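You operate a simulated robot arm through the tools that you are given. There is no shell and no other tool. Be economical: measure what you need, move in short steps, check, and stop when the job is done.

You run a simulated two-armed robot. Do the job below in one go: nothing can be reset, and whatever is moved stays where it is left.

## Task
Bring the still to the boil under vacuum, then hold it on H1 and H2.
Fine: agitator to RUN at the desk first; all three heaters on till the sight glass shows it boiling, then H3 off.

It is judged by the outcome, as a careful person would: the job done as asked, and still so three seconds after it is handed in. It fails if anything else is knocked over, pushed out of place, dropped, spilled or broken.

## Robot
Two 7-joint arms with fingered hands on one trunk that stands fixed in place. Base frame: the origin is at the foot of the trunk, x ahead of it, y to its left, z up. Lengths are in cm, angles in rad, forces in N, time in s.
The left shoulder is at [6, 17.7, 100], the right one opposite. With the tool pointing down near the work surface each hand reaches from about 26 to 82 cm from the base axis, measured 20 degrees to its own side. Payload 4 kg a hand.
The TCP of each hand is the grasp point between the finger pads, 3.7 cm short of the fingertips. In the tool frame z runs along the fingers and y along their closing line. Largest opening 12.4 cm; the body of the gripper starts 4.3 cm behind the TCP. The gripper is a hand of 3 fingers: y runs from the thumb to the fingers, the wrist lies at [-1.5, -10.8, -20.2] in the tool frame, and closing takes about 1.5 s.
Orientation is told as [roll, pitch, yaw] about the base's x, y, z axes, in that order, counted from this pose: with the fingers straight down and the wrist toward the robot, the tool's x, y and z point along [0, 1, 0], [1, 0, 0] and [0, 0, -1] of the base frame.

## Interface
- The arms move only by the tool servo_tool. It takes "left_moves", "right_moves" or both (then of equal length, played together; a hand with none holds still); each is a list of rows, each a list of 6 numbers: the shift along the base's x, y, z in m, then the turn, a rotation vector about the base's x, y, z in rad. In form: [[x, y, z, rx, ry, rz], ...]. A call has 1 to 10 rows; each row is the pose to reach, as a shift and turn from the pose commanded when the call began. "left_grip" and "right_grip" are, for a hand that has rows, the opening, from 0 (shut) to 1 (fully open), set as the call begins (left out, the last holds). Rows are played at 5 a second. More than 5 cm and 0.15 rad between two rows, or a gripper value outside its range, and nothing of the call is played. Where a pose cannot be reached the arm comes as near as it can. A force on the tool above 90 N (or 10 N above the force at the start of the call, whichever is more), or a blocked arm, ends the call early, and 0.2 s more pass. The fingers move at their own pace (about 7.2 cm/s each) and stop on an object; they squeeze with about 26 N. The grip force told is the motor's: it shows also when the fingers shut on nothing. Time passes only in rows, and 0.2 s behind the last, so rows that repeat a pose let the fingers close. It gives the time, the measured TCP pose, the force on the tool (base axes), the opening and the grip force at its end, in the units of the frame above (readings bear some noise), with the torque about the TCP (base axes, N m) and any sound that the robot's microphone picked up, and new pictures: "show" is both (left out), scene, wrist or none (wrist: the cameras of the hands that moved).
- Cameras (640 x 400 px; columns grow to the right, rows downward): "scene" is now at [5.42, -1.05, 165.33]; the picture's right is [-0.13, -0.99, 0.00], its down [-0.64, 0.08, -0.77] and it looks along [0.76, -0.10, -0.64] (base axes); focal length 243 px, centre (320, 200). "left" rides on the left gripper at [-6.4, -7.6, -13.7] in its tool frame; the picture's right is [-0.84, -0.26, 0.48], its down [0.48, -0.76, 0.43] and it looks along [0.26, 0.60, 0.76] (tool axes); focal length 256 px, centre (320, 200). "right" rides on the right gripper at [6.4, -7.6, -13.7] in its tool frame; the picture's right is [-0.84, 0.26, -0.48], its down [-0.48, -0.76, 0.43] and it looks along [-0.26, 0.60, 0.76] (tool axes); focal length 256 px, centre (320, 200).
- slide_trunk(by): slides the trunk up (or, below 0, down) by that many cm; the arms and the scene camera ride with it, the base frame stays. It gives what a move gives, with no picture.
- set_fingers(index, middle, thumb_bend, thumb_turn, hand): sets how far each is bent, from 0 (flat) to 1 (curled in); at 0.3 the hand is open as for a grip, at 0.7 the pads meet at the TCP. One left out holds its place. A second passes; each finger stops where it meets its share of the squeeze, and holds until it gets a number again. A gripper value or a shape takes the hand back. It gives what a move gives, with no picture; readings hold the bend of each and the force on the fingers (four entries, about 0 where the hand has none), thumb and palm. thumb_turn goes from beside the hand (0) to across from the fingers (1), as for a grip.
- hand_shape(shape, hand): the hand has 3 fingers and takes this shape, open, in about a second: jaw (thumb against the fingers, like two jaws); tri (thumb and two fingers); tip (a fingertip pinch); poke (one finger out to press); point (the index stretched); flat (the hand flat); cup (the hand cupped); fist (a fist). The gripper value then closes the fingers along that shape, each until it touches; the sizes above hold for jaw. It gives what a move gives, with no picture.
- head_to(pan, tilt): turns the head with the scene camera to pan (to the left, within 1.501 rad either way) and tilt (down, from -0.506 to 1.204), counted from straight ahead of the robot. It gives what a move gives, and a new picture of the scene camera.
- pixel_to_xyz(camera, pixels): for up to 12 pixels [column, row] of the newest picture of that camera ("zoom" is the newest enlarged one), the place [x, y, z] in the base frame of the surface seen there, good to about 0.2 cm. The clock stands still meanwhile.
- close_up(camera, box): a new picture of the part [left, top, right, bottom] of that camera's present view, enlarged. The clock stands still meanwhile.
- close_job(): hands the job in; it is judged then, once.

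Work in short steps. Measure before you move; look again where a grasp or a placing could have gone wrong, and mend it. You have 80 turns and 200 pictures in all, those below and enlarged ones among them. Open the grippers and draw the arms clear of the work before you hand the job in, unless the task says otherwise; then end with one line.

The tools are called after "Call:" by a JSON object that holds its "method" and its "body". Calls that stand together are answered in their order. servo_tool: Moves the arms, as the interface text tells. Its arguments: {"type":"object","properties":{"left_moves":{"type":"array","items":{"type":"array","items":{"type":"number"}}},"left_grip":{"type":"number"},"right_moves":{"type":"array","items":{"type":"array","items":{"type":"number"}}},"right_grip":{"type":"number"},"show":{"type":"string","enum":["both","scene","wrist","none"]}},"required":[]} The other tools are called the same way: slide_trunk (by) slides the trunk up or down; hand_shape (shape, hand) gives the hand a shape; set_fingers (index, middle, thumb_bend, thumb_turn, hand) moves the fingers one by one; head_to (pan, tilt) turns the head that bears the scene camera; pixel_to_xyz (camera, pixels) gives the place of the surface under pixels of a picture; close_up (camera, box) takes an enlarged picture of a part of a camera's view; close_job () hands the job in.

At the start:

```text
time: 0.0
left_tool_pos: [48.66, 18.32, 148.75]
left_tool_rot: [0.0, 0.001, 0.001]
left_wrist_force: [-0.5, 0.1, -0.2]
left_ft_torque: [0.0, -0.01, -0.01]
left_finger_gap: 12.36
left_grip_force: 0.0
left_shape: jaw
left_bend: [0.3, 0.3, 0.3, 0.98]
left_finger forces: [0.0, 0.0, 0.1, 0.0, 0.0, 0.1]
right_tool_pos: [52.07, -23.66, 148.75]
right_tool_rot: [0.0, -0.001, 0.001]
right_wrist_force: [0.0, 0.4, 0.1]
right_ft_torque: [0.0, -0.01, -0.01]
right_finger_gap: 12.34
right_grip_force: 0.1
right_shape: jaw
right_bend: [0.3, 0.3, 0.3, 0.98]
right_finger forces: [0.0, 0.1, 0.0, 0.0, 0.1, 0.1]
trunk travel left (down, up): [-52.5, 6.5]
head pan, tilt: [-0.126, 0.696]
```

scene: 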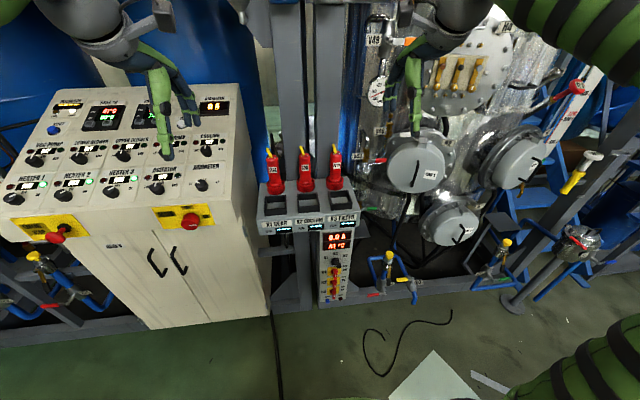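
right: 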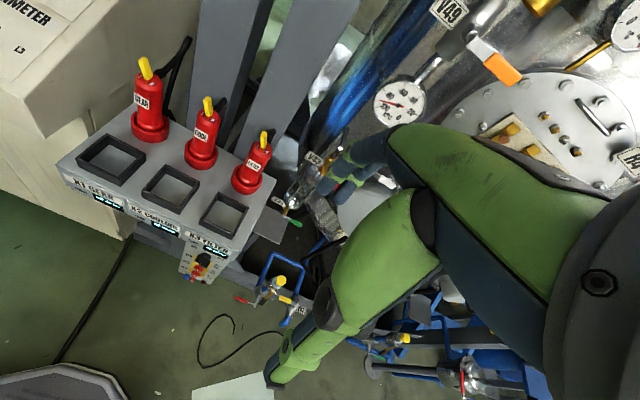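
left: 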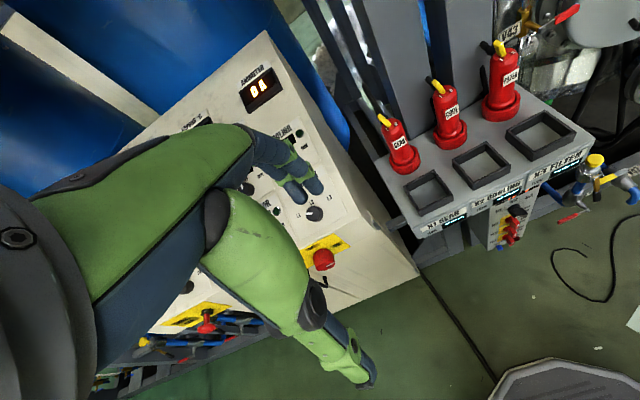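

The desk with its controls lies at the left of the scene (about 0-240, 90-230). I take enlarged views to read the labels.

Call:
{"method": "close_up", "body": {"camera": "scene", "box": [0, 80, 130, 220]}}

Call:
{"method": "close_up", "body": {"camera": "scene", "box": [110, 80, 250, 250]}}

Call:
{"method": "close_up", "body": {"camera": "scene", "box": [250, 130, 370, 310]}}

Call:
{"method": "head_to", "body": {"pan": -0.6, "tilt": 0.4}}

Call:
{"method": "head_to", "body": {"pan": 0.5, "tilt": 0.75}}

```text
2.86 times, centred on (65, 150) of scene
```

zoom: 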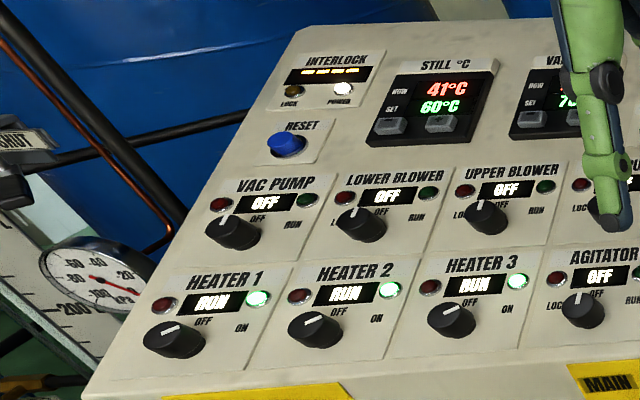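

```text
2.35 times, centred on (180, 165) of scene
```

zoom: 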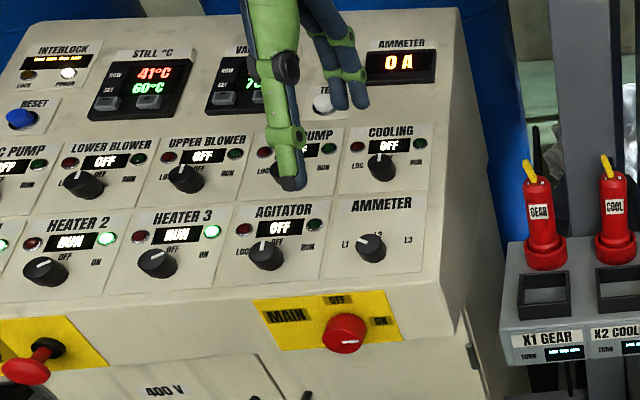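

```text
2.22 times, centred on (310, 220) of scene
```

zoom: 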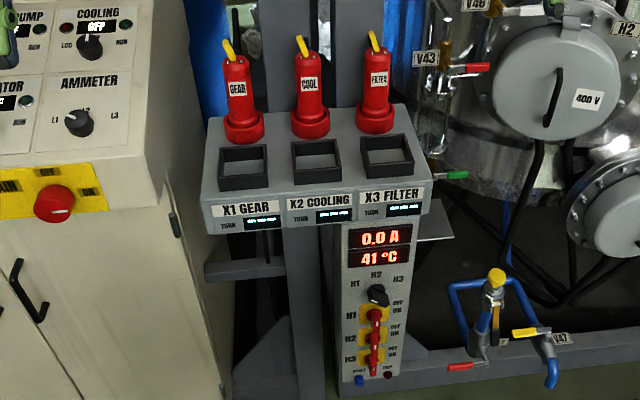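

```text
time: 0.9
left_tool_pos: [48.71, 18.22, 148.79]
left_tool_rot: [0.0, 0.001, -0.001]
left_wrist_force: [0.4, -0.1, -0.4]
left_ft_torque: [-0.01, 0.01, 0.0]
left_finger_gap: 12.38
left_grip_force: 0.0
left_shape: jaw
left_bend: [0.3, 0.3, 0.3, 0.98]
left_finger forces: [0.0, 0.0, 0.0, 0.0, 0.0, 0.0]
right_tool_pos: [52.11, -23.79, 148.71]
right_tool_rot: [0.001, 0.0, -0.001]
right_wrist_force: [0.2, 0.7, 0.5]
right_ft_torque: [0.01, -0.01, 0.0]
right_finger_gap: 12.36
right_grip_force: 0.0
right_shape: jaw
right_bend: [0.3, 0.3, 0.3, 0.98]
right_finger forces: [0.0, 0.1, 0.1, 0.0, 0.1, 0.0]
trunk travel left (down, up): [-52.5, 6.5]
head pan, tilt: [-0.6, 0.4]
```

scene: 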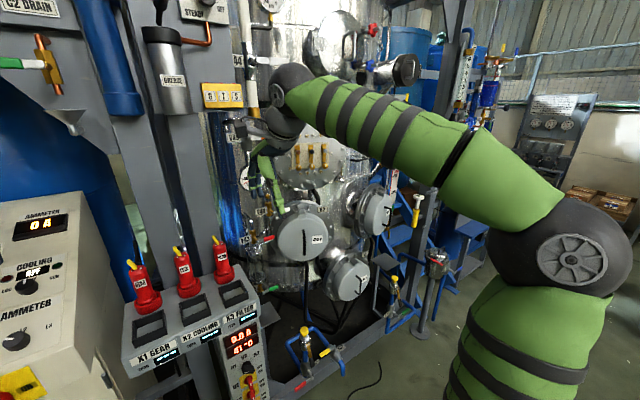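

```text
time: 2.2
left_tool_pos: [48.68, 18.26, 148.73]
left_tool_rot: [-0.001, 0.0, 0.001]
left_wrist_force: [0.4, -0.3, -0.3]
left_ft_torque: [0.01, -0.01, 0.04]
left_finger_gap: 12.35
left_grip_force: 0.0
left_shape: jaw
left_bend: [0.3, 0.3, 0.3, 0.98]
left_finger forces: [0.1, 0.0, 0.1, 0.1, 0.1, 0.0]
right_tool_pos: [52.02, -23.73, 148.67]
right_tool_rot: [-0.001, 0.002, -0.001]
right_wrist_force: [0.4, 0.3, 0.7]
right_ft_torque: [0.02, -0.03, 0.01]
right_finger_gap: 12.35
right_grip_force: 0.0
right_shape: jaw
right_bend: [0.3, 0.3, 0.3, 0.98]
right_finger forces: [0.0, 0.1, 0.1, 0.1, 0.0, 0.0]
trunk travel left (down, up): [-52.5, 6.5]
head pan, tilt: [0.499, 0.75]
```

scene: 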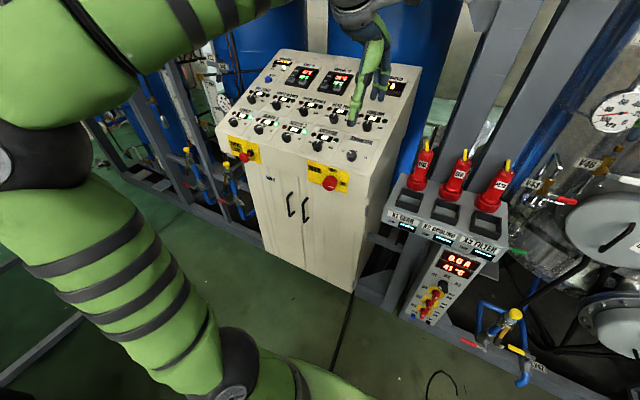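

The arm hides part of the desk. I zoom in on desk, interlock text and the local box at roughly (430,280).

Call:
{"method": "close_up", "body": {"camera": "scene", "box": [260, 55, 310, 90]}}

Call:
{"method": "close_up", "body": {"camera": "scene", "box": [225, 85, 325, 150]}}

Call:
{"method": "close_up", "body": {"camera": "scene", "box": [400, 240, 500, 330]}}

Call:
{"method": "close_up", "body": {"camera": "scene", "box": [310, 60, 420, 200]}}

Call:
{"method": "pixel_to_xyz", "body": {"camera": "scene", "pixels": [[330, 142], [352, 154], [234, 121], [290, 138], [328, 182], [434, 292], [446, 285], [455, 265], [280, 62], [248, 155]]}}

```text
11.43 times, centred on (285, 72) of scene
```

zoom: 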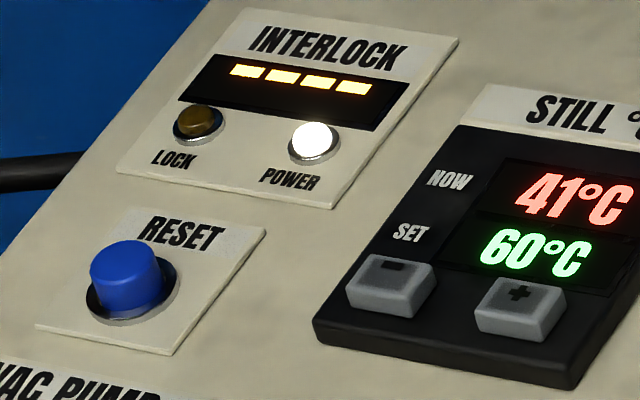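

```text
6.15 times, centred on (275, 118) of scene
```

zoom: 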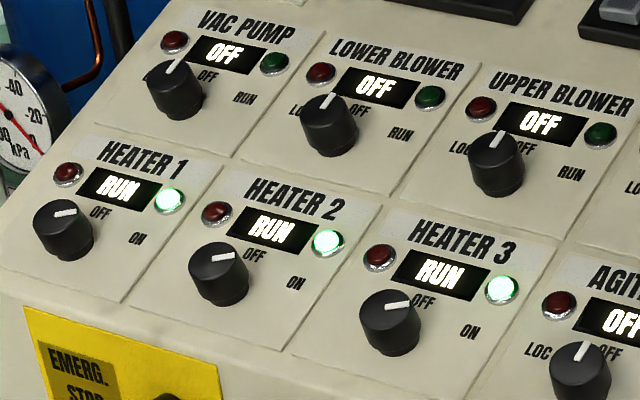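

```text
4.44 times, centred on (450, 285) of scene
```

zoom: 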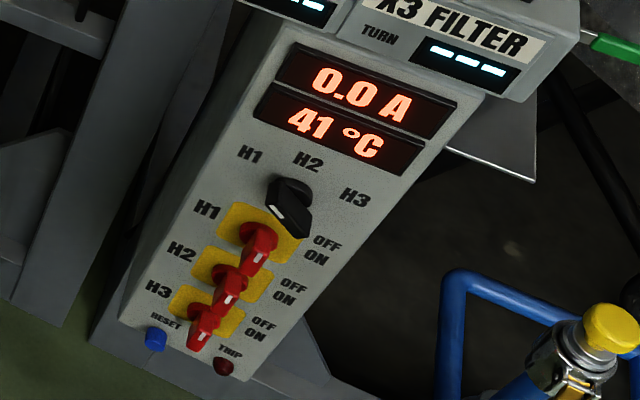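

```text
2.86 times, centred on (365, 130) of scene
```

zoom: 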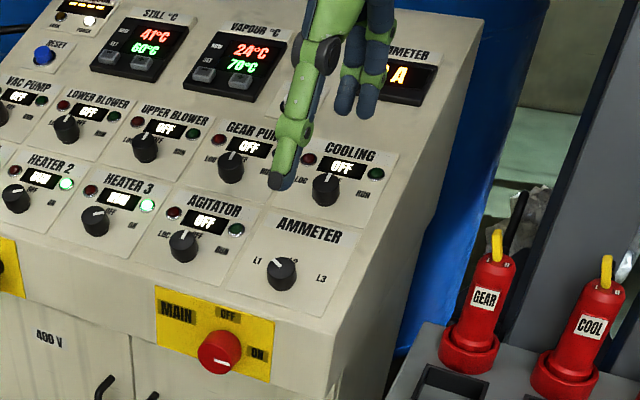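

```text
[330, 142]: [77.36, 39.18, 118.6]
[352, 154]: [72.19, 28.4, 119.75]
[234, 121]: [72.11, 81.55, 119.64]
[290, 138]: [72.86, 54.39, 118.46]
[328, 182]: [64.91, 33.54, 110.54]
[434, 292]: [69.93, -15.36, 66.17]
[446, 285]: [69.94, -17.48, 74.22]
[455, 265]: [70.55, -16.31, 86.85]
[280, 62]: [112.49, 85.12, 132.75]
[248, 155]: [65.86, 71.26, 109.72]
```

Desk heaters show RUN with green lamps; agitator OFF, local box H1–H3 isolators need reading. I check the gauges and the still.

Call:
{"method": "close_up", "body": {"camera": "scene", "box": [190, 60, 250, 120]}}

Call:
{"method": "close_up", "body": {"camera": "scene", "box": [580, 70, 640, 140]}}

Call:
{"method": "close_up", "body": {"camera": "scene", "box": [410, 270, 470, 325]}}

Call:
{"method": "head_to", "body": {"pan": -0.4, "tilt": 0.1}}

Call:
{"method": "head_to", "body": {"pan": -0.35, "tilt": 0.75}}

```text
6.67 times, centred on (220, 90) of scene
```

zoom: 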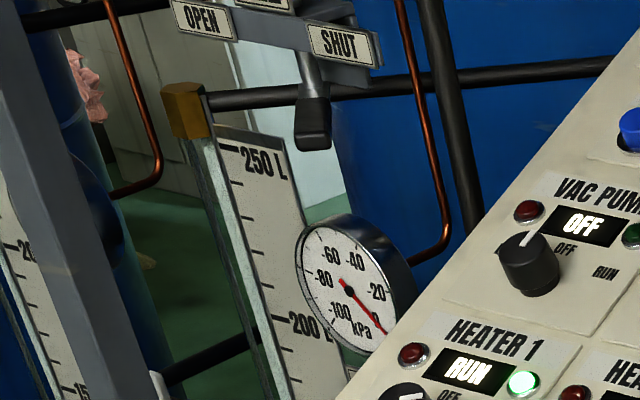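

```text
5.71 times, centred on (610, 105) of scene
```

zoom: 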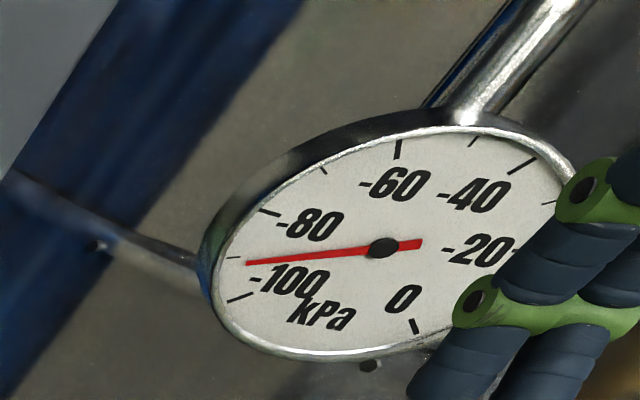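

```text
7.27 times, centred on (440, 298) of scene
```

zoom: 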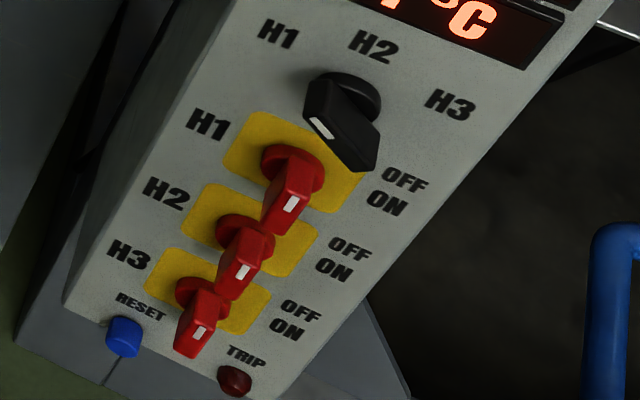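

```text
time: 3.5
left_tool_pos: [48.67, 18.23, 148.84]
left_tool_rot: [0.0, 0.0, 0.0]
left_wrist_force: [-0.7, 0.1, -0.5]
left_ft_torque: [-0.01, 0.0, 0.01]
left_finger_gap: 12.36
left_grip_force: 0.0
left_shape: jaw
left_bend: [0.3, 0.3, 0.3, 0.98]
left_finger forces: [0.1, 0.0, 0.0, 0.1, 0.1, 0.1]
right_tool_pos: [52.02, -23.87, 148.85]
right_tool_rot: [-0.001, 0.0, 0.0]
right_wrist_force: [-0.7, 1.0, 0.8]
right_ft_torque: [0.03, 0.03, -0.01]
right_finger_gap: 12.38
right_grip_force: 0.1
right_shape: jaw
right_bend: [0.3, 0.3, 0.3, 0.98]
right_finger forces: [0.1, 0.1, 0.1, 0.0, 0.0, 0.0]
trunk travel left (down, up): [-52.5, 6.5]
head pan, tilt: [-0.4, 0.099]
```

scene: 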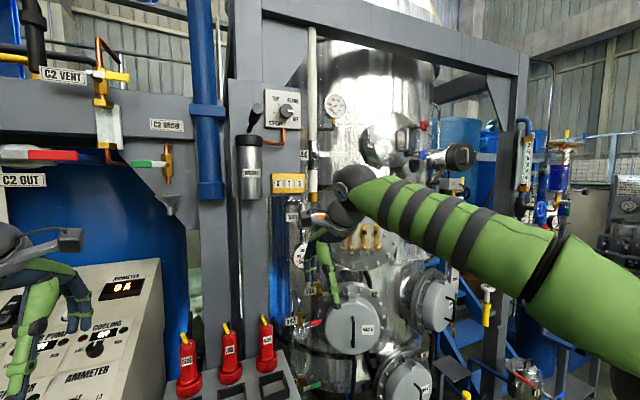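

```text
time: 4.5
left_tool_pos: [48.72, 18.2, 148.82]
left_tool_rot: [0.001, -0.001, 0.0]
left_wrist_force: [0.2, 0.4, 0.8]
left_ft_torque: [0.0, -0.01, 0.02]
left_finger_gap: 12.35
left_grip_force: 0.0
left_shape: jaw
left_bend: [0.3, 0.3, 0.3, 0.98]
left_finger forces: [0.1, 0.0, 0.0, 0.0, 0.0, 0.0]
right_tool_pos: [52.06, -23.79, 148.77]
right_tool_rot: [-0.001, 0.0, 0.0]
right_wrist_force: [-0.6, -0.3, -0.1]
right_ft_torque: [0.02, -0.02, 0.0]
right_finger_gap: 12.36
right_grip_force: 0.1
right_shape: jaw
right_bend: [0.3, 0.3, 0.3, 0.98]
right_finger forces: [0.0, 0.2, 0.1, 0.0, 0.1, 0.0]
trunk travel left (down, up): [-52.5, 6.5]
head pan, tilt: [-0.351, 0.75]
```

scene: 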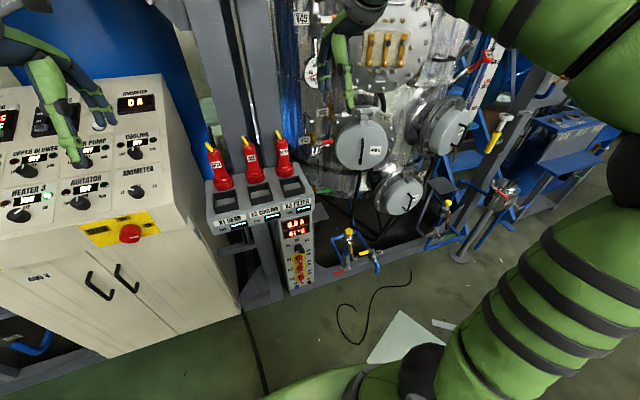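

The still gauge reads about -90 kPa, so vacuum is already held. I zoom on the local box and the still from this view.

Call:
{"method": "close_up", "body": {"camera": "scene", "box": [275, 205, 325, 295]}}

Call:
{"method": "close_up", "body": {"camera": "scene", "box": [280, 250, 320, 295]}}

Call:
{"method": "close_up", "body": {"camera": "scene", "box": [200, 185, 330, 240]}}

Call:
{"method": "pixel_to_xyz", "body": {"camera": "scene", "pixels": [[299, 258], [298, 268], [297, 278], [300, 247], [297, 228], [285, 285], [315, 285], [288, 232], [312, 225], [360, 150]]}}

```text
4.44 times, centred on (300, 250) of scene
```

zoom: 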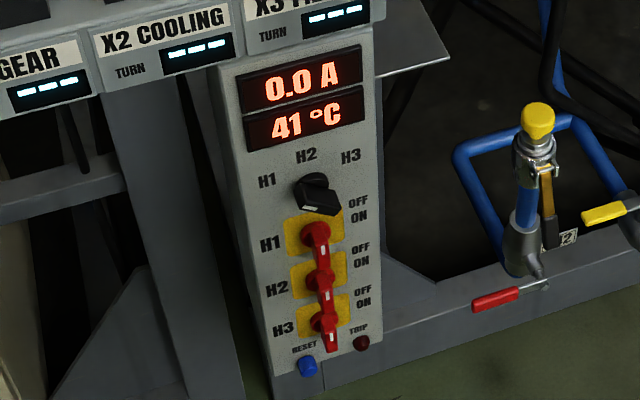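

```text
8.89 times, centred on (300, 272) of scene
```

zoom: 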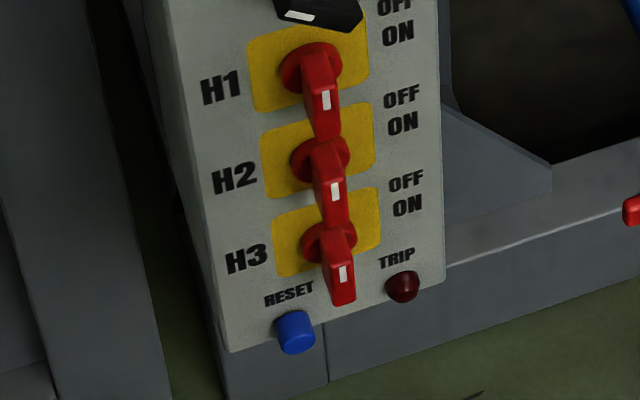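

```text
4.92 times, centred on (265, 212) of scene
```

zoom: 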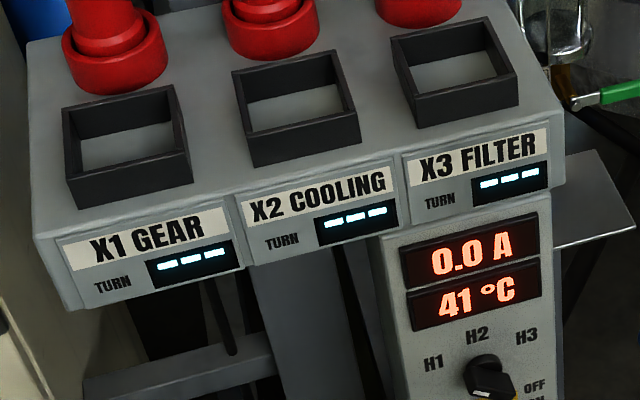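

```text
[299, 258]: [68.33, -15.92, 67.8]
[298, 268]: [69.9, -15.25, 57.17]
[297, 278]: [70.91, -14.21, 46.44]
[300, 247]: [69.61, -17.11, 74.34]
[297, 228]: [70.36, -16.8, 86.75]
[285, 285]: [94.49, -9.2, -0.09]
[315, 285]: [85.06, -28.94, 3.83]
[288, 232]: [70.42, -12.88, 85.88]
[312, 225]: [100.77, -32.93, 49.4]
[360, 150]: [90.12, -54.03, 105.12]
```

The vacuum is already there. Now I look at the desk and measure the panel plane around the agitator switch.

Call:
{"method": "head_to", "body": {"pan": 0.45, "tilt": 0.6}}

Call:
{"method": "close_up", "body": {"camera": "scene", "box": [290, 120, 430, 230]}}

```text
time: 5.6
left_tool_pos: [48.67, 18.24, 148.78]
left_tool_rot: [0.002, -0.001, 0.0]
left_wrist_force: [0.6, -0.5, -0.2]
left_ft_torque: [-0.01, -0.01, 0.0]
left_finger_gap: 12.38
left_grip_force: 0.0
left_shape: jaw
left_bend: [0.3, 0.3, 0.3, 0.98]
left_finger forces: [0.1, 0.0, 0.0, 0.0, 0.0, 0.0]
right_tool_pos: [52.06, -23.93, 148.65]
right_tool_rot: [0.002, -0.001, 0.001]
right_wrist_force: [0.1, 0.0, 0.2]
right_ft_torque: [0.02, 0.0, -0.01]
right_finger_gap: 12.37
right_grip_force: 0.0
right_shape: jaw
right_bend: [0.3, 0.3, 0.3, 0.98]
right_finger forces: [0.0, 0.1, 0.1, 0.0, 0.0, 0.1]
trunk travel left (down, up): [-52.5, 6.5]
head pan, tilt: [0.45, 0.6]
```

scene: 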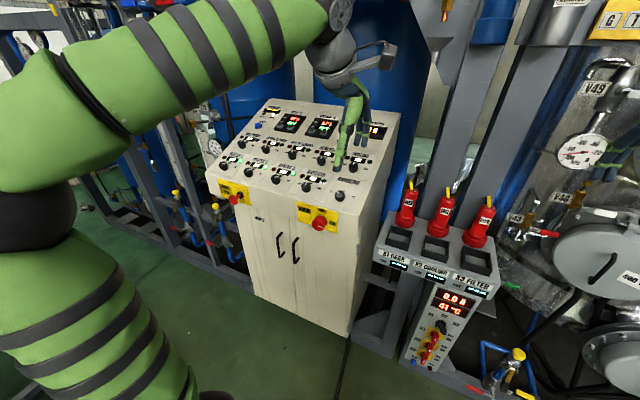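

```text
3.64 times, centred on (360, 175) of scene
```

zoom: 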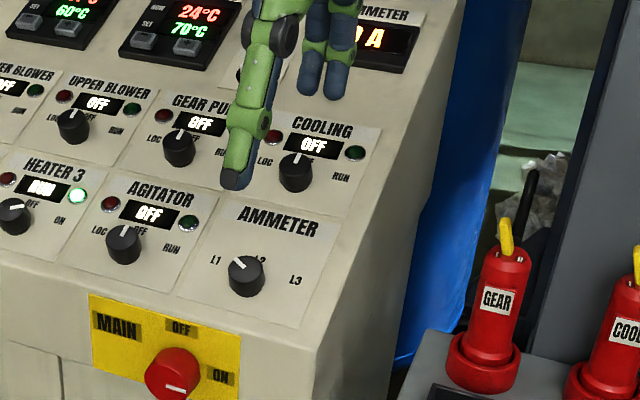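

Call:
{"method": "pixel_to_xyz", "body": {"camera": "zoom", "pixels": [[124, 245], [126, 238], [124, 260], [160, 190], [98, 232], [171, 248], [30, 245], [125, 280], [333, 230], [300, 320], [60, 150], [330, 150]]}}

Call:
{"method": "close_up", "body": {"camera": "scene", "box": [305, 165, 345, 190]}}

```text
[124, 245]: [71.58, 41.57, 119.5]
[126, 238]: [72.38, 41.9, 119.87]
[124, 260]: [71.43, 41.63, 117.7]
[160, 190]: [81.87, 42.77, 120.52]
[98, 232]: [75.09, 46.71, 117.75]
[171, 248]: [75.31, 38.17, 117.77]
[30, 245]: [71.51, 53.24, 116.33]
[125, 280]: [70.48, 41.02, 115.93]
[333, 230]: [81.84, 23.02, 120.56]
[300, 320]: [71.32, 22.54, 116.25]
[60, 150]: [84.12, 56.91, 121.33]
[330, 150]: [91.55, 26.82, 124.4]
```

```text
16.00 times, centred on (325, 178) of scene
```

zoom: 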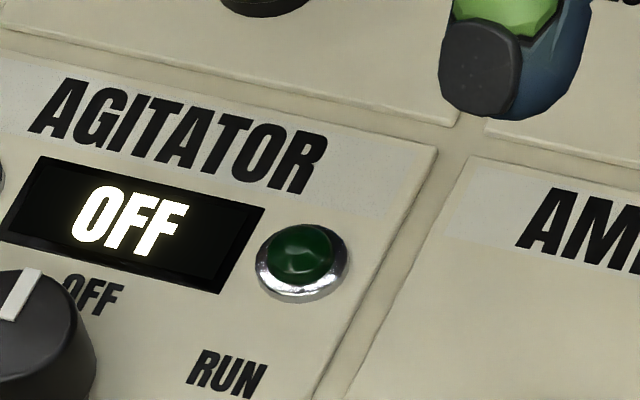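

Panel slope is about 0.38 rad, agitator knob axis foot about (73.3, 42, 117). I bring the left hand, tilted square to the panel, to hover about 12 cm above the knob.

Call:
{"method": "servo_tool", "body": {"left_moves": [[0.02, 0.03, -0.02, 0, -0.05, 0], [0.05, 0.06, -0.04, 0, -0.1, 0], [0.07, 0.09, -0.07, 0, -0.15, 0], [0.1, 0.12, -0.09, 0, -0.2, 0], [0.12, 0.15, -0.12, 0, -0.25, 0], [0.15, 0.18, -0.15, 0, -0.3, 0], [0.18, 0.21, -0.18, 0, -0.35, 0], [0.2, 0.24, -0.206, 0, -0.382, 0], [0.2, 0.24, -0.206, 0, -0.382, 0]], "left_grip": 0.5}}

```text
refused: row 6 steps farther than a row can; nothing moved
```

Steps just over 5 cm; I replay it with finer steps.

Call:
{"method": "servo_tool", "body": {"left_moves": [[0.023, 0.027, -0.023, 0, -0.05, 0], [0.045, 0.054, -0.046, 0, -0.1, 0], [0.068, 0.08, -0.07, 0, -0.15, 0], [0.09, 0.107, -0.092, 0, -0.2, 0], [0.112, 0.134, -0.115, 0, -0.25, 0], [0.134, 0.16, -0.137, 0, -0.3, 0], [0.156, 0.187, -0.16, 0, -0.35, 0], [0.178, 0.214, -0.183, 0, -0.382, 0], [0.2, 0.24, -0.206, 0, -0.382, 0], [0.2, 0.24, -0.206, 0, -0.382, 0]], "left_grip": 0.5}}

```text
time: 7.8
left_tool_pos: [68.73, 42.25, 128.09]
left_tool_rot: [0.001, -0.383, 0.0]
left_wrist_force: [0.1, -0.2, 0.2]
left_ft_torque: [0.05, -0.02, 0.02]
left_finger_gap: 6.24
left_grip_force: 0.1
left_shape: jaw
left_bend: [0.42, 0.46, 0.56, 1.0]
left_finger forces: [0.0, 0.0, 0.1, 0.0, 0.1, 0.1]
right_tool_pos: [51.96, -23.86, 148.68]
right_tool_rot: [0.0, 0.002, 0.0]
right_wrist_force: [-0.7, 0.2, -0.2]
right_ft_torque: [0.01, 0.03, 0.01]
right_finger_gap: 12.39
right_grip_force: 0.0
right_shape: jaw
right_bend: [0.3, 0.3, 0.3, 0.98]
right_finger forces: [0.0, 0.0, 0.1, 0.0, 0.0, 0.1]
trunk travel left (down, up): [-52.5, 6.5]
head pan, tilt: [0.45, 0.6]
```

scene: 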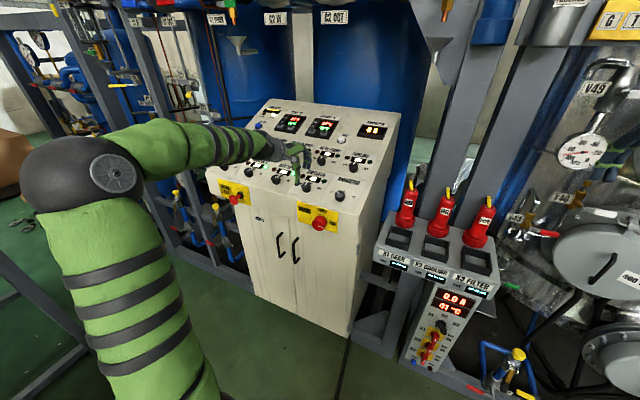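
left: 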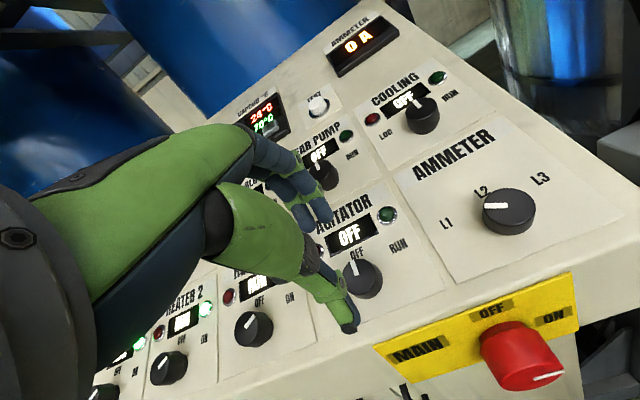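

The agitator knob is at (362,278) in the left camera; I measure its top rim.

Call:
{"method": "pixel_to_xyz", "body": {"camera": "left", "pixels": [[365, 272], [355, 268], [376, 278], [366, 261], [362, 285], [395, 250]]}}

Call:
{"method": "close_up", "body": {"camera": "left", "box": [310, 200, 430, 330]}}

Call:
{"method": "close_up", "body": {"camera": "scene", "box": [260, 130, 360, 200]}}

```text
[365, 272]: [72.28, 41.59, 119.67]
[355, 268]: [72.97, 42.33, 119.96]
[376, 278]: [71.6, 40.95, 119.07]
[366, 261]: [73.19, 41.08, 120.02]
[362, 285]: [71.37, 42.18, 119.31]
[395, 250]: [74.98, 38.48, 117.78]
```

```text
3.08 times, centred on (370, 265) of left
```

zoom: 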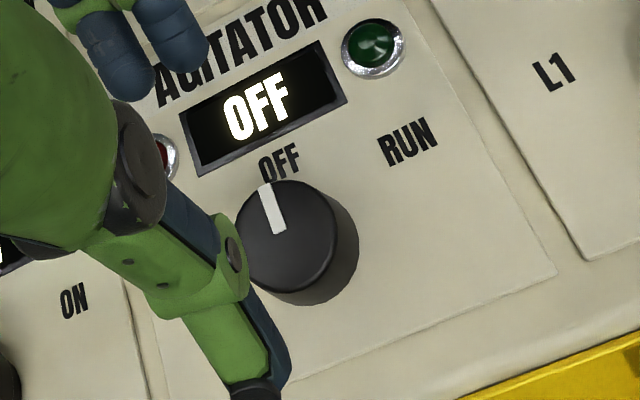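

```text
5.71 times, centred on (310, 165) of scene
```

zoom: 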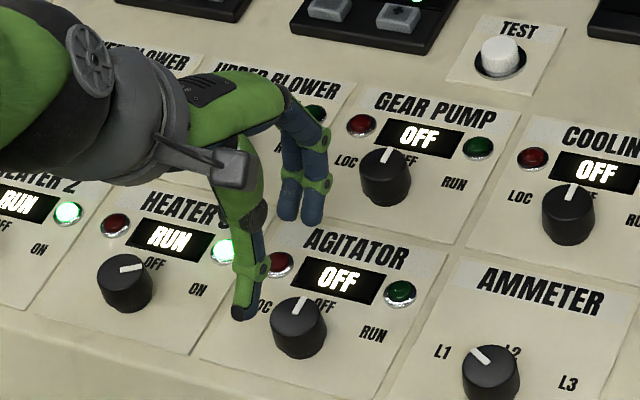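

Knob top centre is about (72.3, 41.9, 119.75). I pre-turn the hand +0.45 rad about the panel normal, centre it, and lower to straddle the knob.

Call:
{"method": "servo_tool", "body": {"left_moves": [[0.001, -0.0035, 0, -0.045, 0, 0.11], [0.001, -0.0035, 0, -0.09, 0, 0.22], [0.001, -0.0035, 0, -0.13, 0, 0.32], [0.001, -0.0035, 0, -0.168, 0, 0.418], [0.012, -0.0035, -0.025, -0.168, 0, 0.418], [0.022, -0.0035, -0.05, -0.168, 0, 0.418], [0.022, -0.0035, -0.05, -0.168, 0, 0.418]]}}

Call:
{"method": "close_up", "body": {"camera": "scene", "box": [260, 130, 360, 200]}}

```text
time: 9.4
left_tool_pos: [70.85, 41.98, 123.06]
left_tool_rot: [-0.175, -0.342, 0.482]
left_wrist_force: [0.8, 0.4, -0.7]
left_ft_torque: [-0.02, -0.02, 0.02]
left_finger_gap: 6.26
left_grip_force: 0.0
left_shape: jaw
left_bend: [0.42, 0.46, 0.56, 1.0]
left_finger forces: [0.0, 0.1, 0.1, 0.0, 0.2, 0.1]
right_tool_pos: [52.13, -23.8, 148.78]
right_tool_rot: [0.001, 0.002, 0.001]
right_wrist_force: [0.0, 0.1, 0.0]
right_ft_torque: [-0.05, -0.01, 0.02]
right_finger_gap: 12.37
right_grip_force: 0.1
right_shape: jaw
right_bend: [0.3, 0.3, 0.3, 0.98]
right_finger forces: [0.0, 0.1, 0.0, 0.1, 0.0, 0.0]
trunk travel left (down, up): [-52.5, 6.5]
head pan, tilt: [0.45, 0.6]
```

scene: 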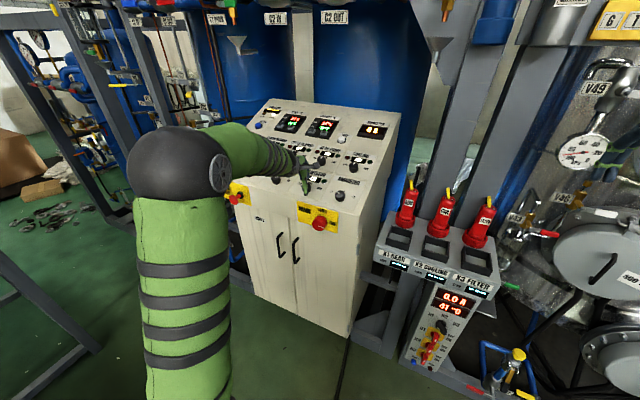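
left: 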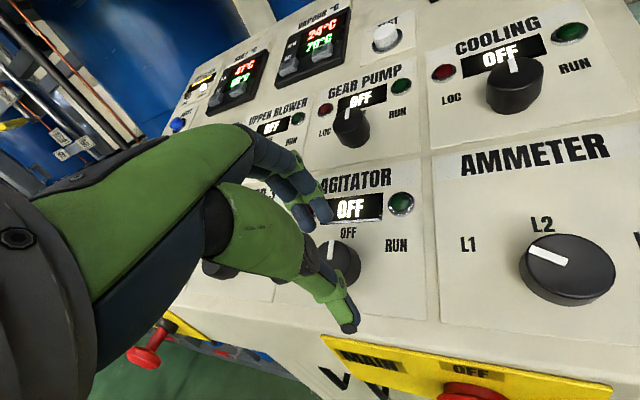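

```text
5.71 times, centred on (310, 165) of scene
```

zoom: 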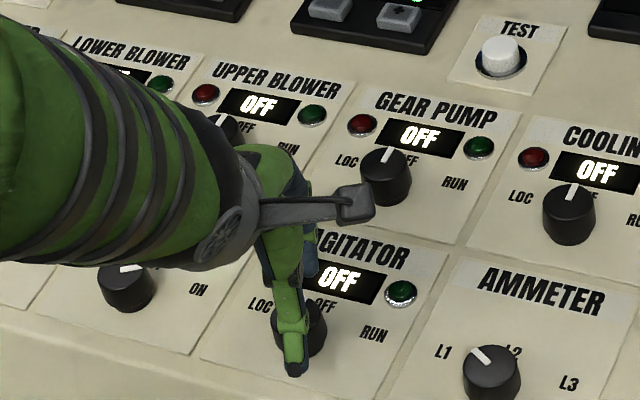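

Thumb and fingers straddle the knob. I lower 2 cm along the normal and close.

Call:
{"method": "servo_tool", "body": {"left_moves": [[0.004, 0, -0.01, 0, 0, 0], [0.008, 0, -0.0195, 0, 0, 0], [0.008, 0, -0.0195, 0, 0, 0]], "show": "none"}}

Call:
{"method": "servo_tool", "body": {"left_moves": [[0, 0, 0, 0, 0, 0], [0, 0, 0, 0, 0, 0], [0, 0, 0, 0, 0, 0], [0, 0, 0, 0, 0, 0], [0, 0, 0, 0, 0, 0]], "left_grip": 0.0}}

Call:
{"method": "close_up", "body": {"camera": "left", "box": [250, 160, 450, 350]}}

```text
time: 10.2
left_tool_pos: [71.54, 41.83, 121.27]
left_tool_rot: [-0.172, -0.341, 0.479]
left_wrist_force: [-0.1, 0.1, 0.9]
left_ft_torque: [0.03, 0.0, 0.0]
left_finger_gap: 6.23
left_grip_force: 0.0
left_shape: jaw
left_bend: [0.42, 0.46, 0.56, 1.0]
left_finger forces: [0.0, 0.0, 0.0, 0.0, 0.0, 0.1]
right_tool_pos: [52.1, -23.76, 148.74]
right_tool_rot: [0.001, 0.001, -0.001]
right_wrist_force: [0.5, 0.0, 0.3]
right_ft_torque: [0.01, -0.02, -0.03]
right_finger_gap: 12.37
right_grip_force: 0.0
right_shape: jaw
right_bend: [0.3, 0.3, 0.3, 0.98]
right_finger forces: [0.0, 0.1, 0.0, 0.0, 0.1, 0.1]
trunk travel left (down, up): [-52.5, 6.5]
head pan, tilt: [0.45, 0.6]
```

```text
time: 11.4
left_tool_pos: [71.59, 41.82, 121.15]
left_tool_rot: [-0.172, -0.343, 0.48]
left_wrist_force: [-2.9, -3.0, -1.6]
left_ft_torque: [0.04, -0.16, 0.02]
left_finger_gap: 3.49
left_grip_force: 26.3
left_shape: jaw
left_bend: [0.55, 0.55, 0.62, 1.0]
left_finger forces: [13.4, 9.2, 0.1, 0.0, 27.0, 0.0]
right_tool_pos: [51.97, -23.85, 148.7]
right_tool_rot: [0.0, 0.002, 0.001]
right_wrist_force: [-0.2, 0.5, -0.2]
right_ft_torque: [0.0, 0.01, 0.01]
right_finger_gap: 12.33
right_grip_force: 0.1
right_shape: jaw
right_bend: [0.3, 0.3, 0.3, 0.98]
right_finger forces: [0.0, 0.0, 0.1, 0.0, 0.0, 0.0]
trunk travel left (down, up): [-52.5, 6.5]
head pan, tilt: [0.45, 0.6]
```

scene: 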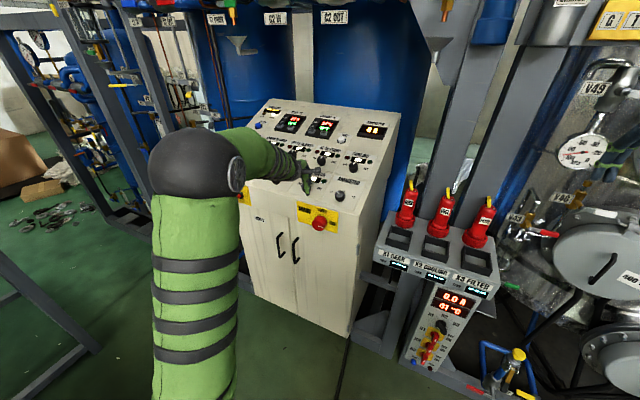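
left: 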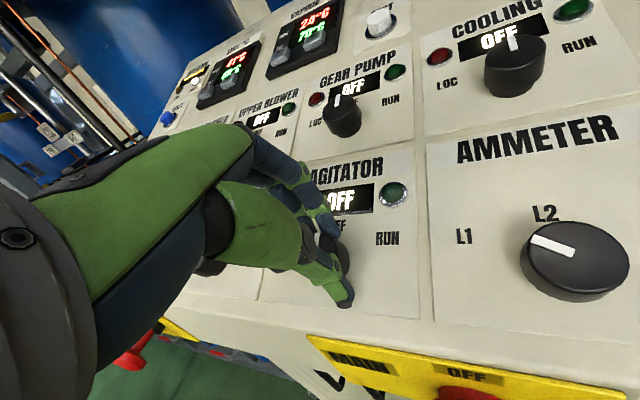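

```text
2.11 times, centred on (350, 255) of left
```

zoom: 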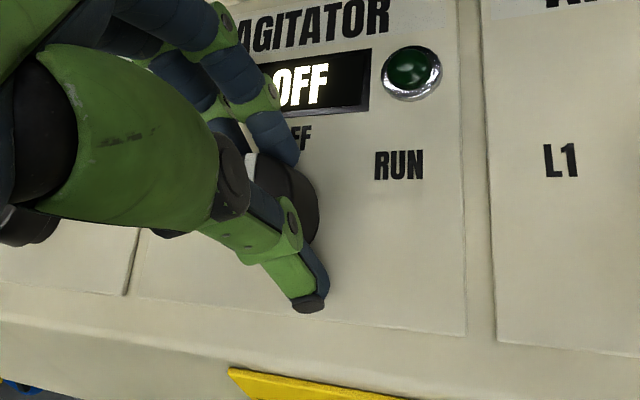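

The knob is gripped (27 N). I turn the hand clockwise about the panel normal in small steps to 0.9 rad.

Call:
{"method": "servo_tool", "body": {"left_moves": [[0, 0, 0, 0.048, 0, -0.121], [0, 0, 0, 0.097, 0, -0.241], [0, 0, 0, 0.145, 0, -0.362], [0, 0, 0, 0.194, 0, -0.483], [0, 0, 0, 0.242, 0, -0.603], [0, 0, 0, 0.291, 0, -0.724], [0, 0, 0, 0.339, 0, -0.844], [0, 0, 0, 0.339, 0, -0.844]]}}

Call:
{"method": "close_up", "body": {"camera": "scene", "box": [260, 130, 360, 200]}}

```text
time: 13.2
left_tool_pos: [71.66, 41.33, 121.51]
left_tool_rot: [0.175, -0.342, -0.495]
left_wrist_force: [1.3, -30.6, 1.6]
left_ft_torque: [-0.87, -0.08, -0.35]
left_finger_gap: 1.52
left_grip_force: 26.0
left_shape: jaw
left_bend: [0.59, 0.59, 0.78, 0.95]
left_finger forces: [0.1, 4.8, 0.1, 0.0, 35.0, 0.1]
right_tool_pos: [52.08, -23.98, 148.68]
right_tool_rot: [0.002, 0.001, 0.002]
right_wrist_force: [0.4, -0.5, 0.3]
right_ft_torque: [-0.01, -0.02, 0.0]
right_finger_gap: 12.38
right_grip_force: 0.0
right_shape: jaw
right_bend: [0.3, 0.3, 0.3, 0.98]
right_finger forces: [0.0, 0.1, 0.0, 0.0, 0.1, 0.0]
trunk travel left (down, up): [-52.5, 6.5]
head pan, tilt: [0.45, 0.6]
```

scene: 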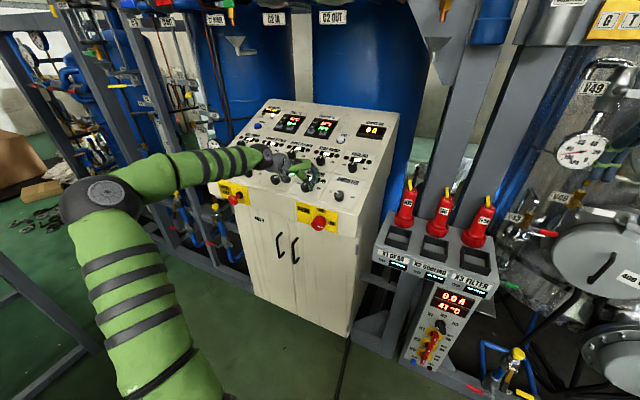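
left: 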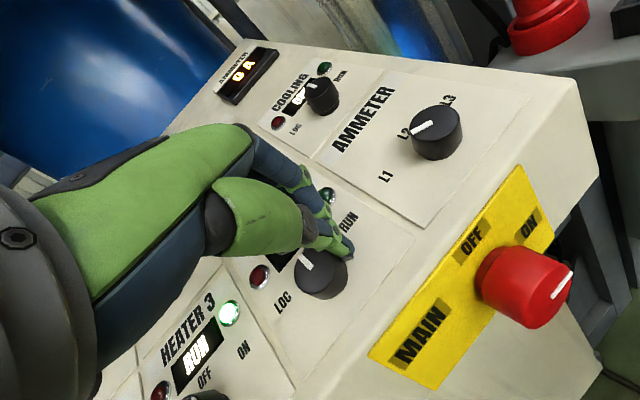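

```text
5.71 times, centred on (310, 165) of scene
```

zoom: 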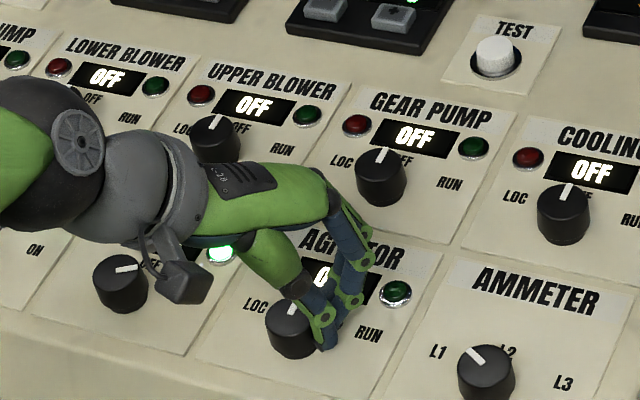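

The fingers slipped off the knob (gap 1.5 cm, 30 N sideways). I open, lift clear, and check the knob.

Call:
{"method": "servo_tool", "body": {"left_moves": [[0, 0.005, 0, 0, 0, 0], [0, 0.005, 0, 0, 0, 0], [0, 0.005, 0, 0, 0, 0], [-0.011, 0.005, 0.028, 0, 0, 0], [-0.022, 0.005, 0.056, 0, 0, 0], [-0.022, 0.005, 0.056, 0, 0, 0]], "left_grip": 0.5}}

Call:
{"method": "close_up", "body": {"camera": "scene", "box": [260, 130, 360, 200]}}

Call:
{"method": "close_up", "body": {"camera": "left", "box": [220, 160, 420, 360]}}

```text
time: 14.6
left_tool_pos: [69.34, 42.34, 126.91]
left_tool_rot: [0.178, -0.34, -0.489]
left_wrist_force: [-0.4, 0.2, -0.1]
left_ft_torque: [0.02, -0.02, -0.01]
left_finger_gap: 6.16
left_grip_force: 0.1
left_shape: jaw
left_bend: [0.42, 0.46, 0.56, 1.0]
left_finger forces: [0.0, 0.1, 0.0, 0.0, 0.1, 0.0]
right_tool_pos: [52.01, -23.85, 148.84]
right_tool_rot: [0.0, 0.0, -0.001]
right_wrist_force: [0.8, 0.8, -1.0]
right_ft_torque: [-0.01, 0.01, 0.02]
right_finger_gap: 12.36
right_grip_force: 0.1
right_shape: jaw
right_bend: [0.3, 0.3, 0.3, 0.98]
right_finger forces: [0.0, 0.0, 0.1, 0.0, 0.1, 0.0]
trunk travel left (down, up): [-52.5, 6.5]
head pan, tilt: [0.45, 0.6]
```

scene: 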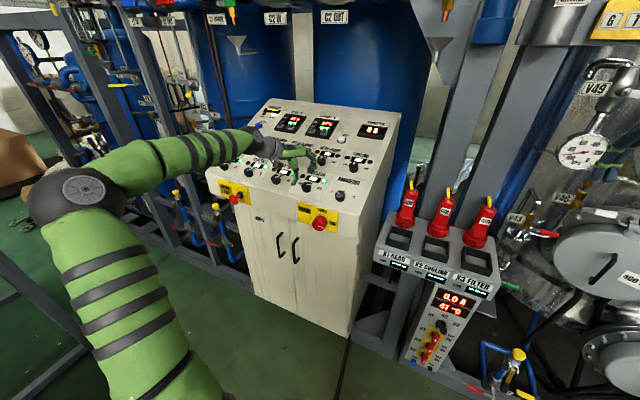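
left: 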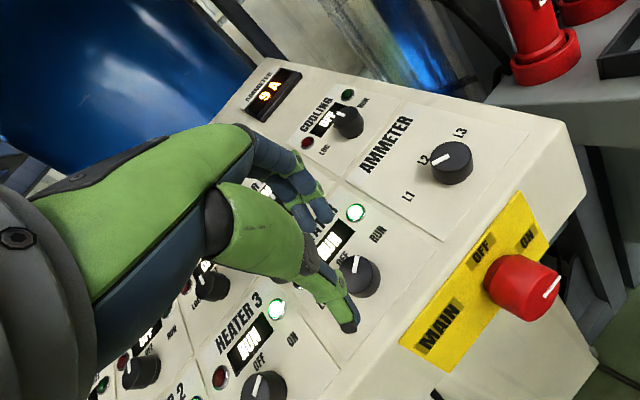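

```text
5.71 times, centred on (310, 165) of scene
```

zoom: 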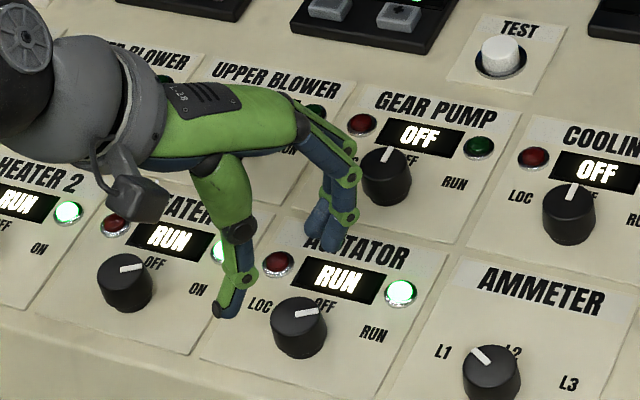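

```text
2.00 times, centred on (320, 260) of left
```

zoom: 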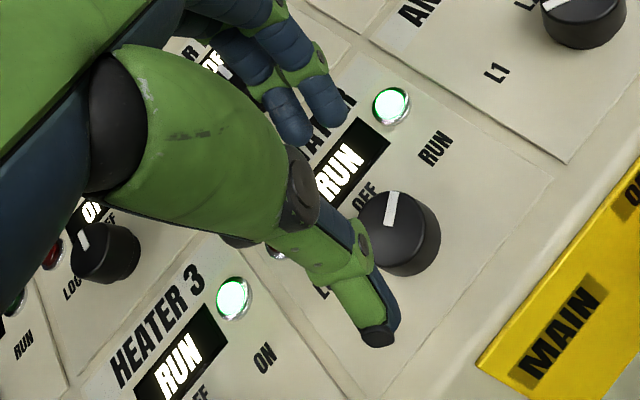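

Agitator shows RUN with green lamp. Now I back both hands away from the desk and rack before lowering the trunk to see the local heater box head-on.

Call:
{"method": "servo_tool", "body": {"left_moves": [[-0.01, 0, 0.04, 0, 0, 0], [-0.02, 0, 0.08, 0, 0, 0], [-0.05, -0.02, 0.11, 0, 0, 0], [-0.08, -0.04, 0.13, 0, 0, 0], [-0.11, -0.06, 0.15, 0, 0, 0], [-0.14, -0.08, 0.17, 0, 0, 0], [-0.17, -0.1, 0.18, 0, 0, 0], [-0.21, -0.12, 0.19, 0, 0, 0], [-0.24, -0.13, 0.2, 0, 0, 0], [-0.25, -0.13, 0.2, 0, 0, 0]], "right_moves": [[0, 0, 0, 0, 0, 0], [-0.01, 0, 0, 0, -0.05, 0], [-0.02, 0, 0, 0, -0.1, 0], [-0.035, 0, 0, 0, -0.15, 0], [-0.05, 0, 0, 0, -0.2, 0], [-0.065, 0, 0, 0, -0.25, 0], [-0.08, 0, 0, 0, -0.3, 0], [-0.09, 0, 0, 0, -0.35, 0], [-0.1, 0, 0, 0, -0.4, 0], [-0.1, 0, 0, 0, -0.4, 0]], "show": "scene"}}

Call:
{"method": "slide_trunk", "body": {"by": -35}}

Call:
{"method": "head_to", "body": {"pan": -0.22, "tilt": 0.7}}

Call:
{"method": "close_up", "body": {"camera": "scene", "box": [240, 100, 400, 320]}}

```text
time: 16.8
left_tool_pos: [44.49, 29.4, 146.67]
left_tool_rot: [0.173, -0.341, -0.49]
left_wrist_force: [0.0, -0.3, 0.2]
left_ft_torque: [0.0, 0.01, 0.01]
left_finger_gap: 6.16
left_grip_force: 0.0
left_shape: jaw
left_bend: [0.42, 0.46, 0.56, 1.0]
left_finger forces: [0.0, 0.0, 0.0, 0.1, 0.1, 0.0]
right_tool_pos: [42.11, -23.77, 148.59]
right_tool_rot: [0.0, -0.399, 0.001]
right_wrist_force: [0.3, -0.9, -0.1]
right_ft_torque: [-0.01, -0.02, 0.01]
right_finger_gap: 12.38
right_grip_force: 0.0
right_shape: jaw
right_bend: [0.3, 0.3, 0.3, 0.98]
right_finger forces: [0.0, 0.0, 0.0, 0.0, 0.0, 0.1]
trunk travel left (down, up): [-52.5, 6.5]
head pan, tilt: [0.45, 0.6]
```

scene: 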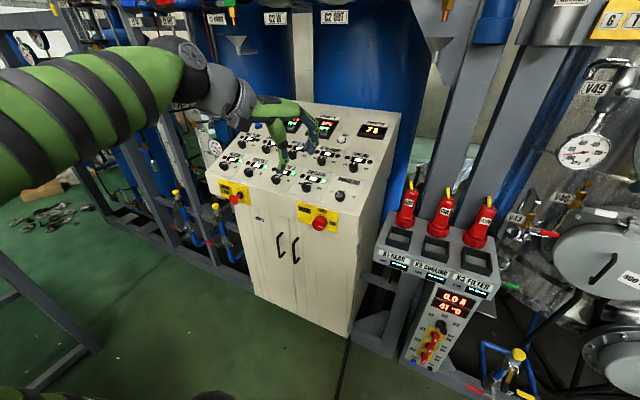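

```text
time: 20.2
left_tool_pos: [44.48, 29.53, 111.81]
left_tool_rot: [0.176, -0.339, -0.49]
left_wrist_force: [0.8, 0.3, 0.3]
left_ft_torque: [0.0, 0.0, -0.01]
left_finger_gap: 6.17
left_grip_force: 0.1
left_shape: jaw
left_bend: [0.42, 0.46, 0.56, 1.0]
left_finger forces: [0.0, 0.0, 0.1, 0.0, 0.0, 0.1]
right_tool_pos: [42.06, -23.82, 113.79]
right_tool_rot: [0.0, -0.401, 0.0]
right_wrist_force: [-1.5, -0.2, -0.2]
right_ft_torque: [0.03, -0.01, 0.0]
right_finger_gap: 12.36
right_grip_force: 0.0
right_shape: jaw
right_bend: [0.3, 0.3, 0.3, 0.98]
right_finger forces: [0.0, 0.1, 0.0, 0.0, 0.0, 0.0]
trunk travel left (down, up): [-17.5, 41.5]
head pan, tilt: [0.45, 0.6]
```

```text
time: 21.3
left_tool_pos: [44.54, 29.48, 111.8]
left_tool_rot: [0.176, -0.338, -0.488]
left_wrist_force: [-1.1, 0.5, 0.0]
left_ft_torque: [0.03, -0.04, 0.06]
left_finger_gap: 6.16
left_grip_force: 0.1
left_shape: jaw
left_bend: [0.42, 0.46, 0.56, 1.0]
left_finger forces: [0.0, 0.0, 0.0, 0.1, 0.0, 0.0]
right_tool_pos: [42.14, -23.74, 113.63]
right_tool_rot: [0.0, -0.399, 0.001]
right_wrist_force: [-0.2, -0.4, -0.8]
right_ft_torque: [0.0, 0.0, -0.03]
right_finger_gap: 12.37
right_grip_force: 0.0
right_shape: jaw
right_bend: [0.3, 0.3, 0.3, 0.98]
right_finger forces: [0.0, 0.2, 0.1, 0.0, 0.1, 0.0]
trunk travel left (down, up): [-17.5, 41.5]
head pan, tilt: [-0.22, 0.7]
```

scene: 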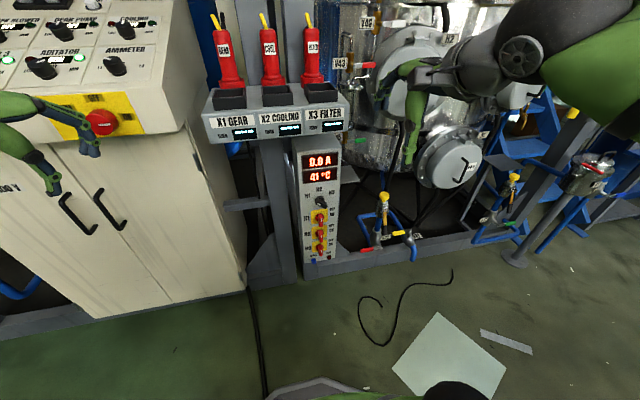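

```text
1.82 times, centred on (320, 210) of scene
```

zoom: 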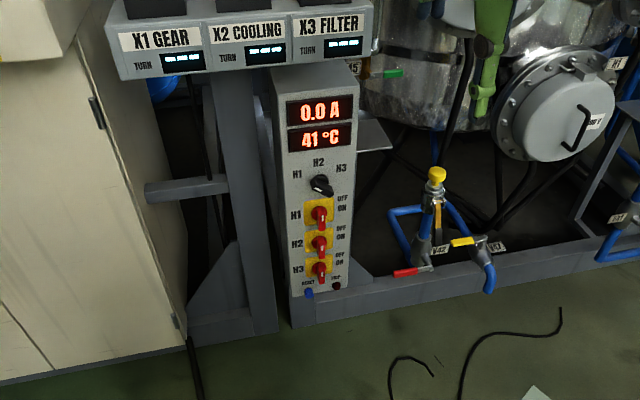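

Call:
{"method": "close_up", "body": {"camera": "scene", "box": [295, 190, 347, 265]}}

Call:
{"method": "pixel_to_xyz", "body": {"camera": "scene", "pixels": [[308, 190], [330, 190], [309, 258], [335, 253], [308, 225], [333, 222], [320, 203], [319, 217], [320, 234], [321, 248], [320, 221], [322, 252]]}}

```text
5.33 times, centred on (321, 228) of scene
```

zoom: 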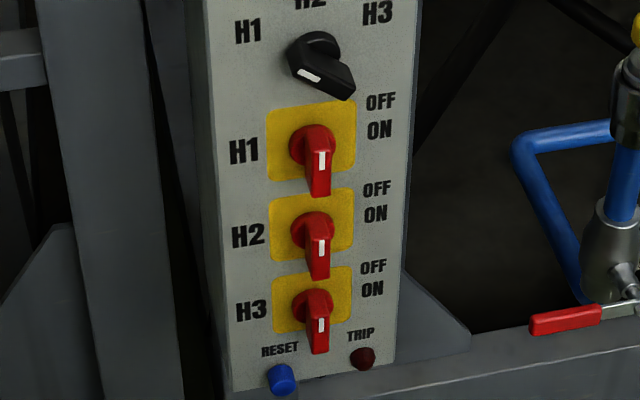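

```text
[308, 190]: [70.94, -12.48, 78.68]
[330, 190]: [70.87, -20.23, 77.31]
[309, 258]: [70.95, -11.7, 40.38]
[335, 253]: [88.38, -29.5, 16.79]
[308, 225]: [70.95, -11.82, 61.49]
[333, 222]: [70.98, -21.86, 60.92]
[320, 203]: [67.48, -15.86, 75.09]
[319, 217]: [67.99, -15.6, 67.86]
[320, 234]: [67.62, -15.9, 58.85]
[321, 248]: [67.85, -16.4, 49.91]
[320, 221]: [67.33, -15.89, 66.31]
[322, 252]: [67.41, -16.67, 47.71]
```

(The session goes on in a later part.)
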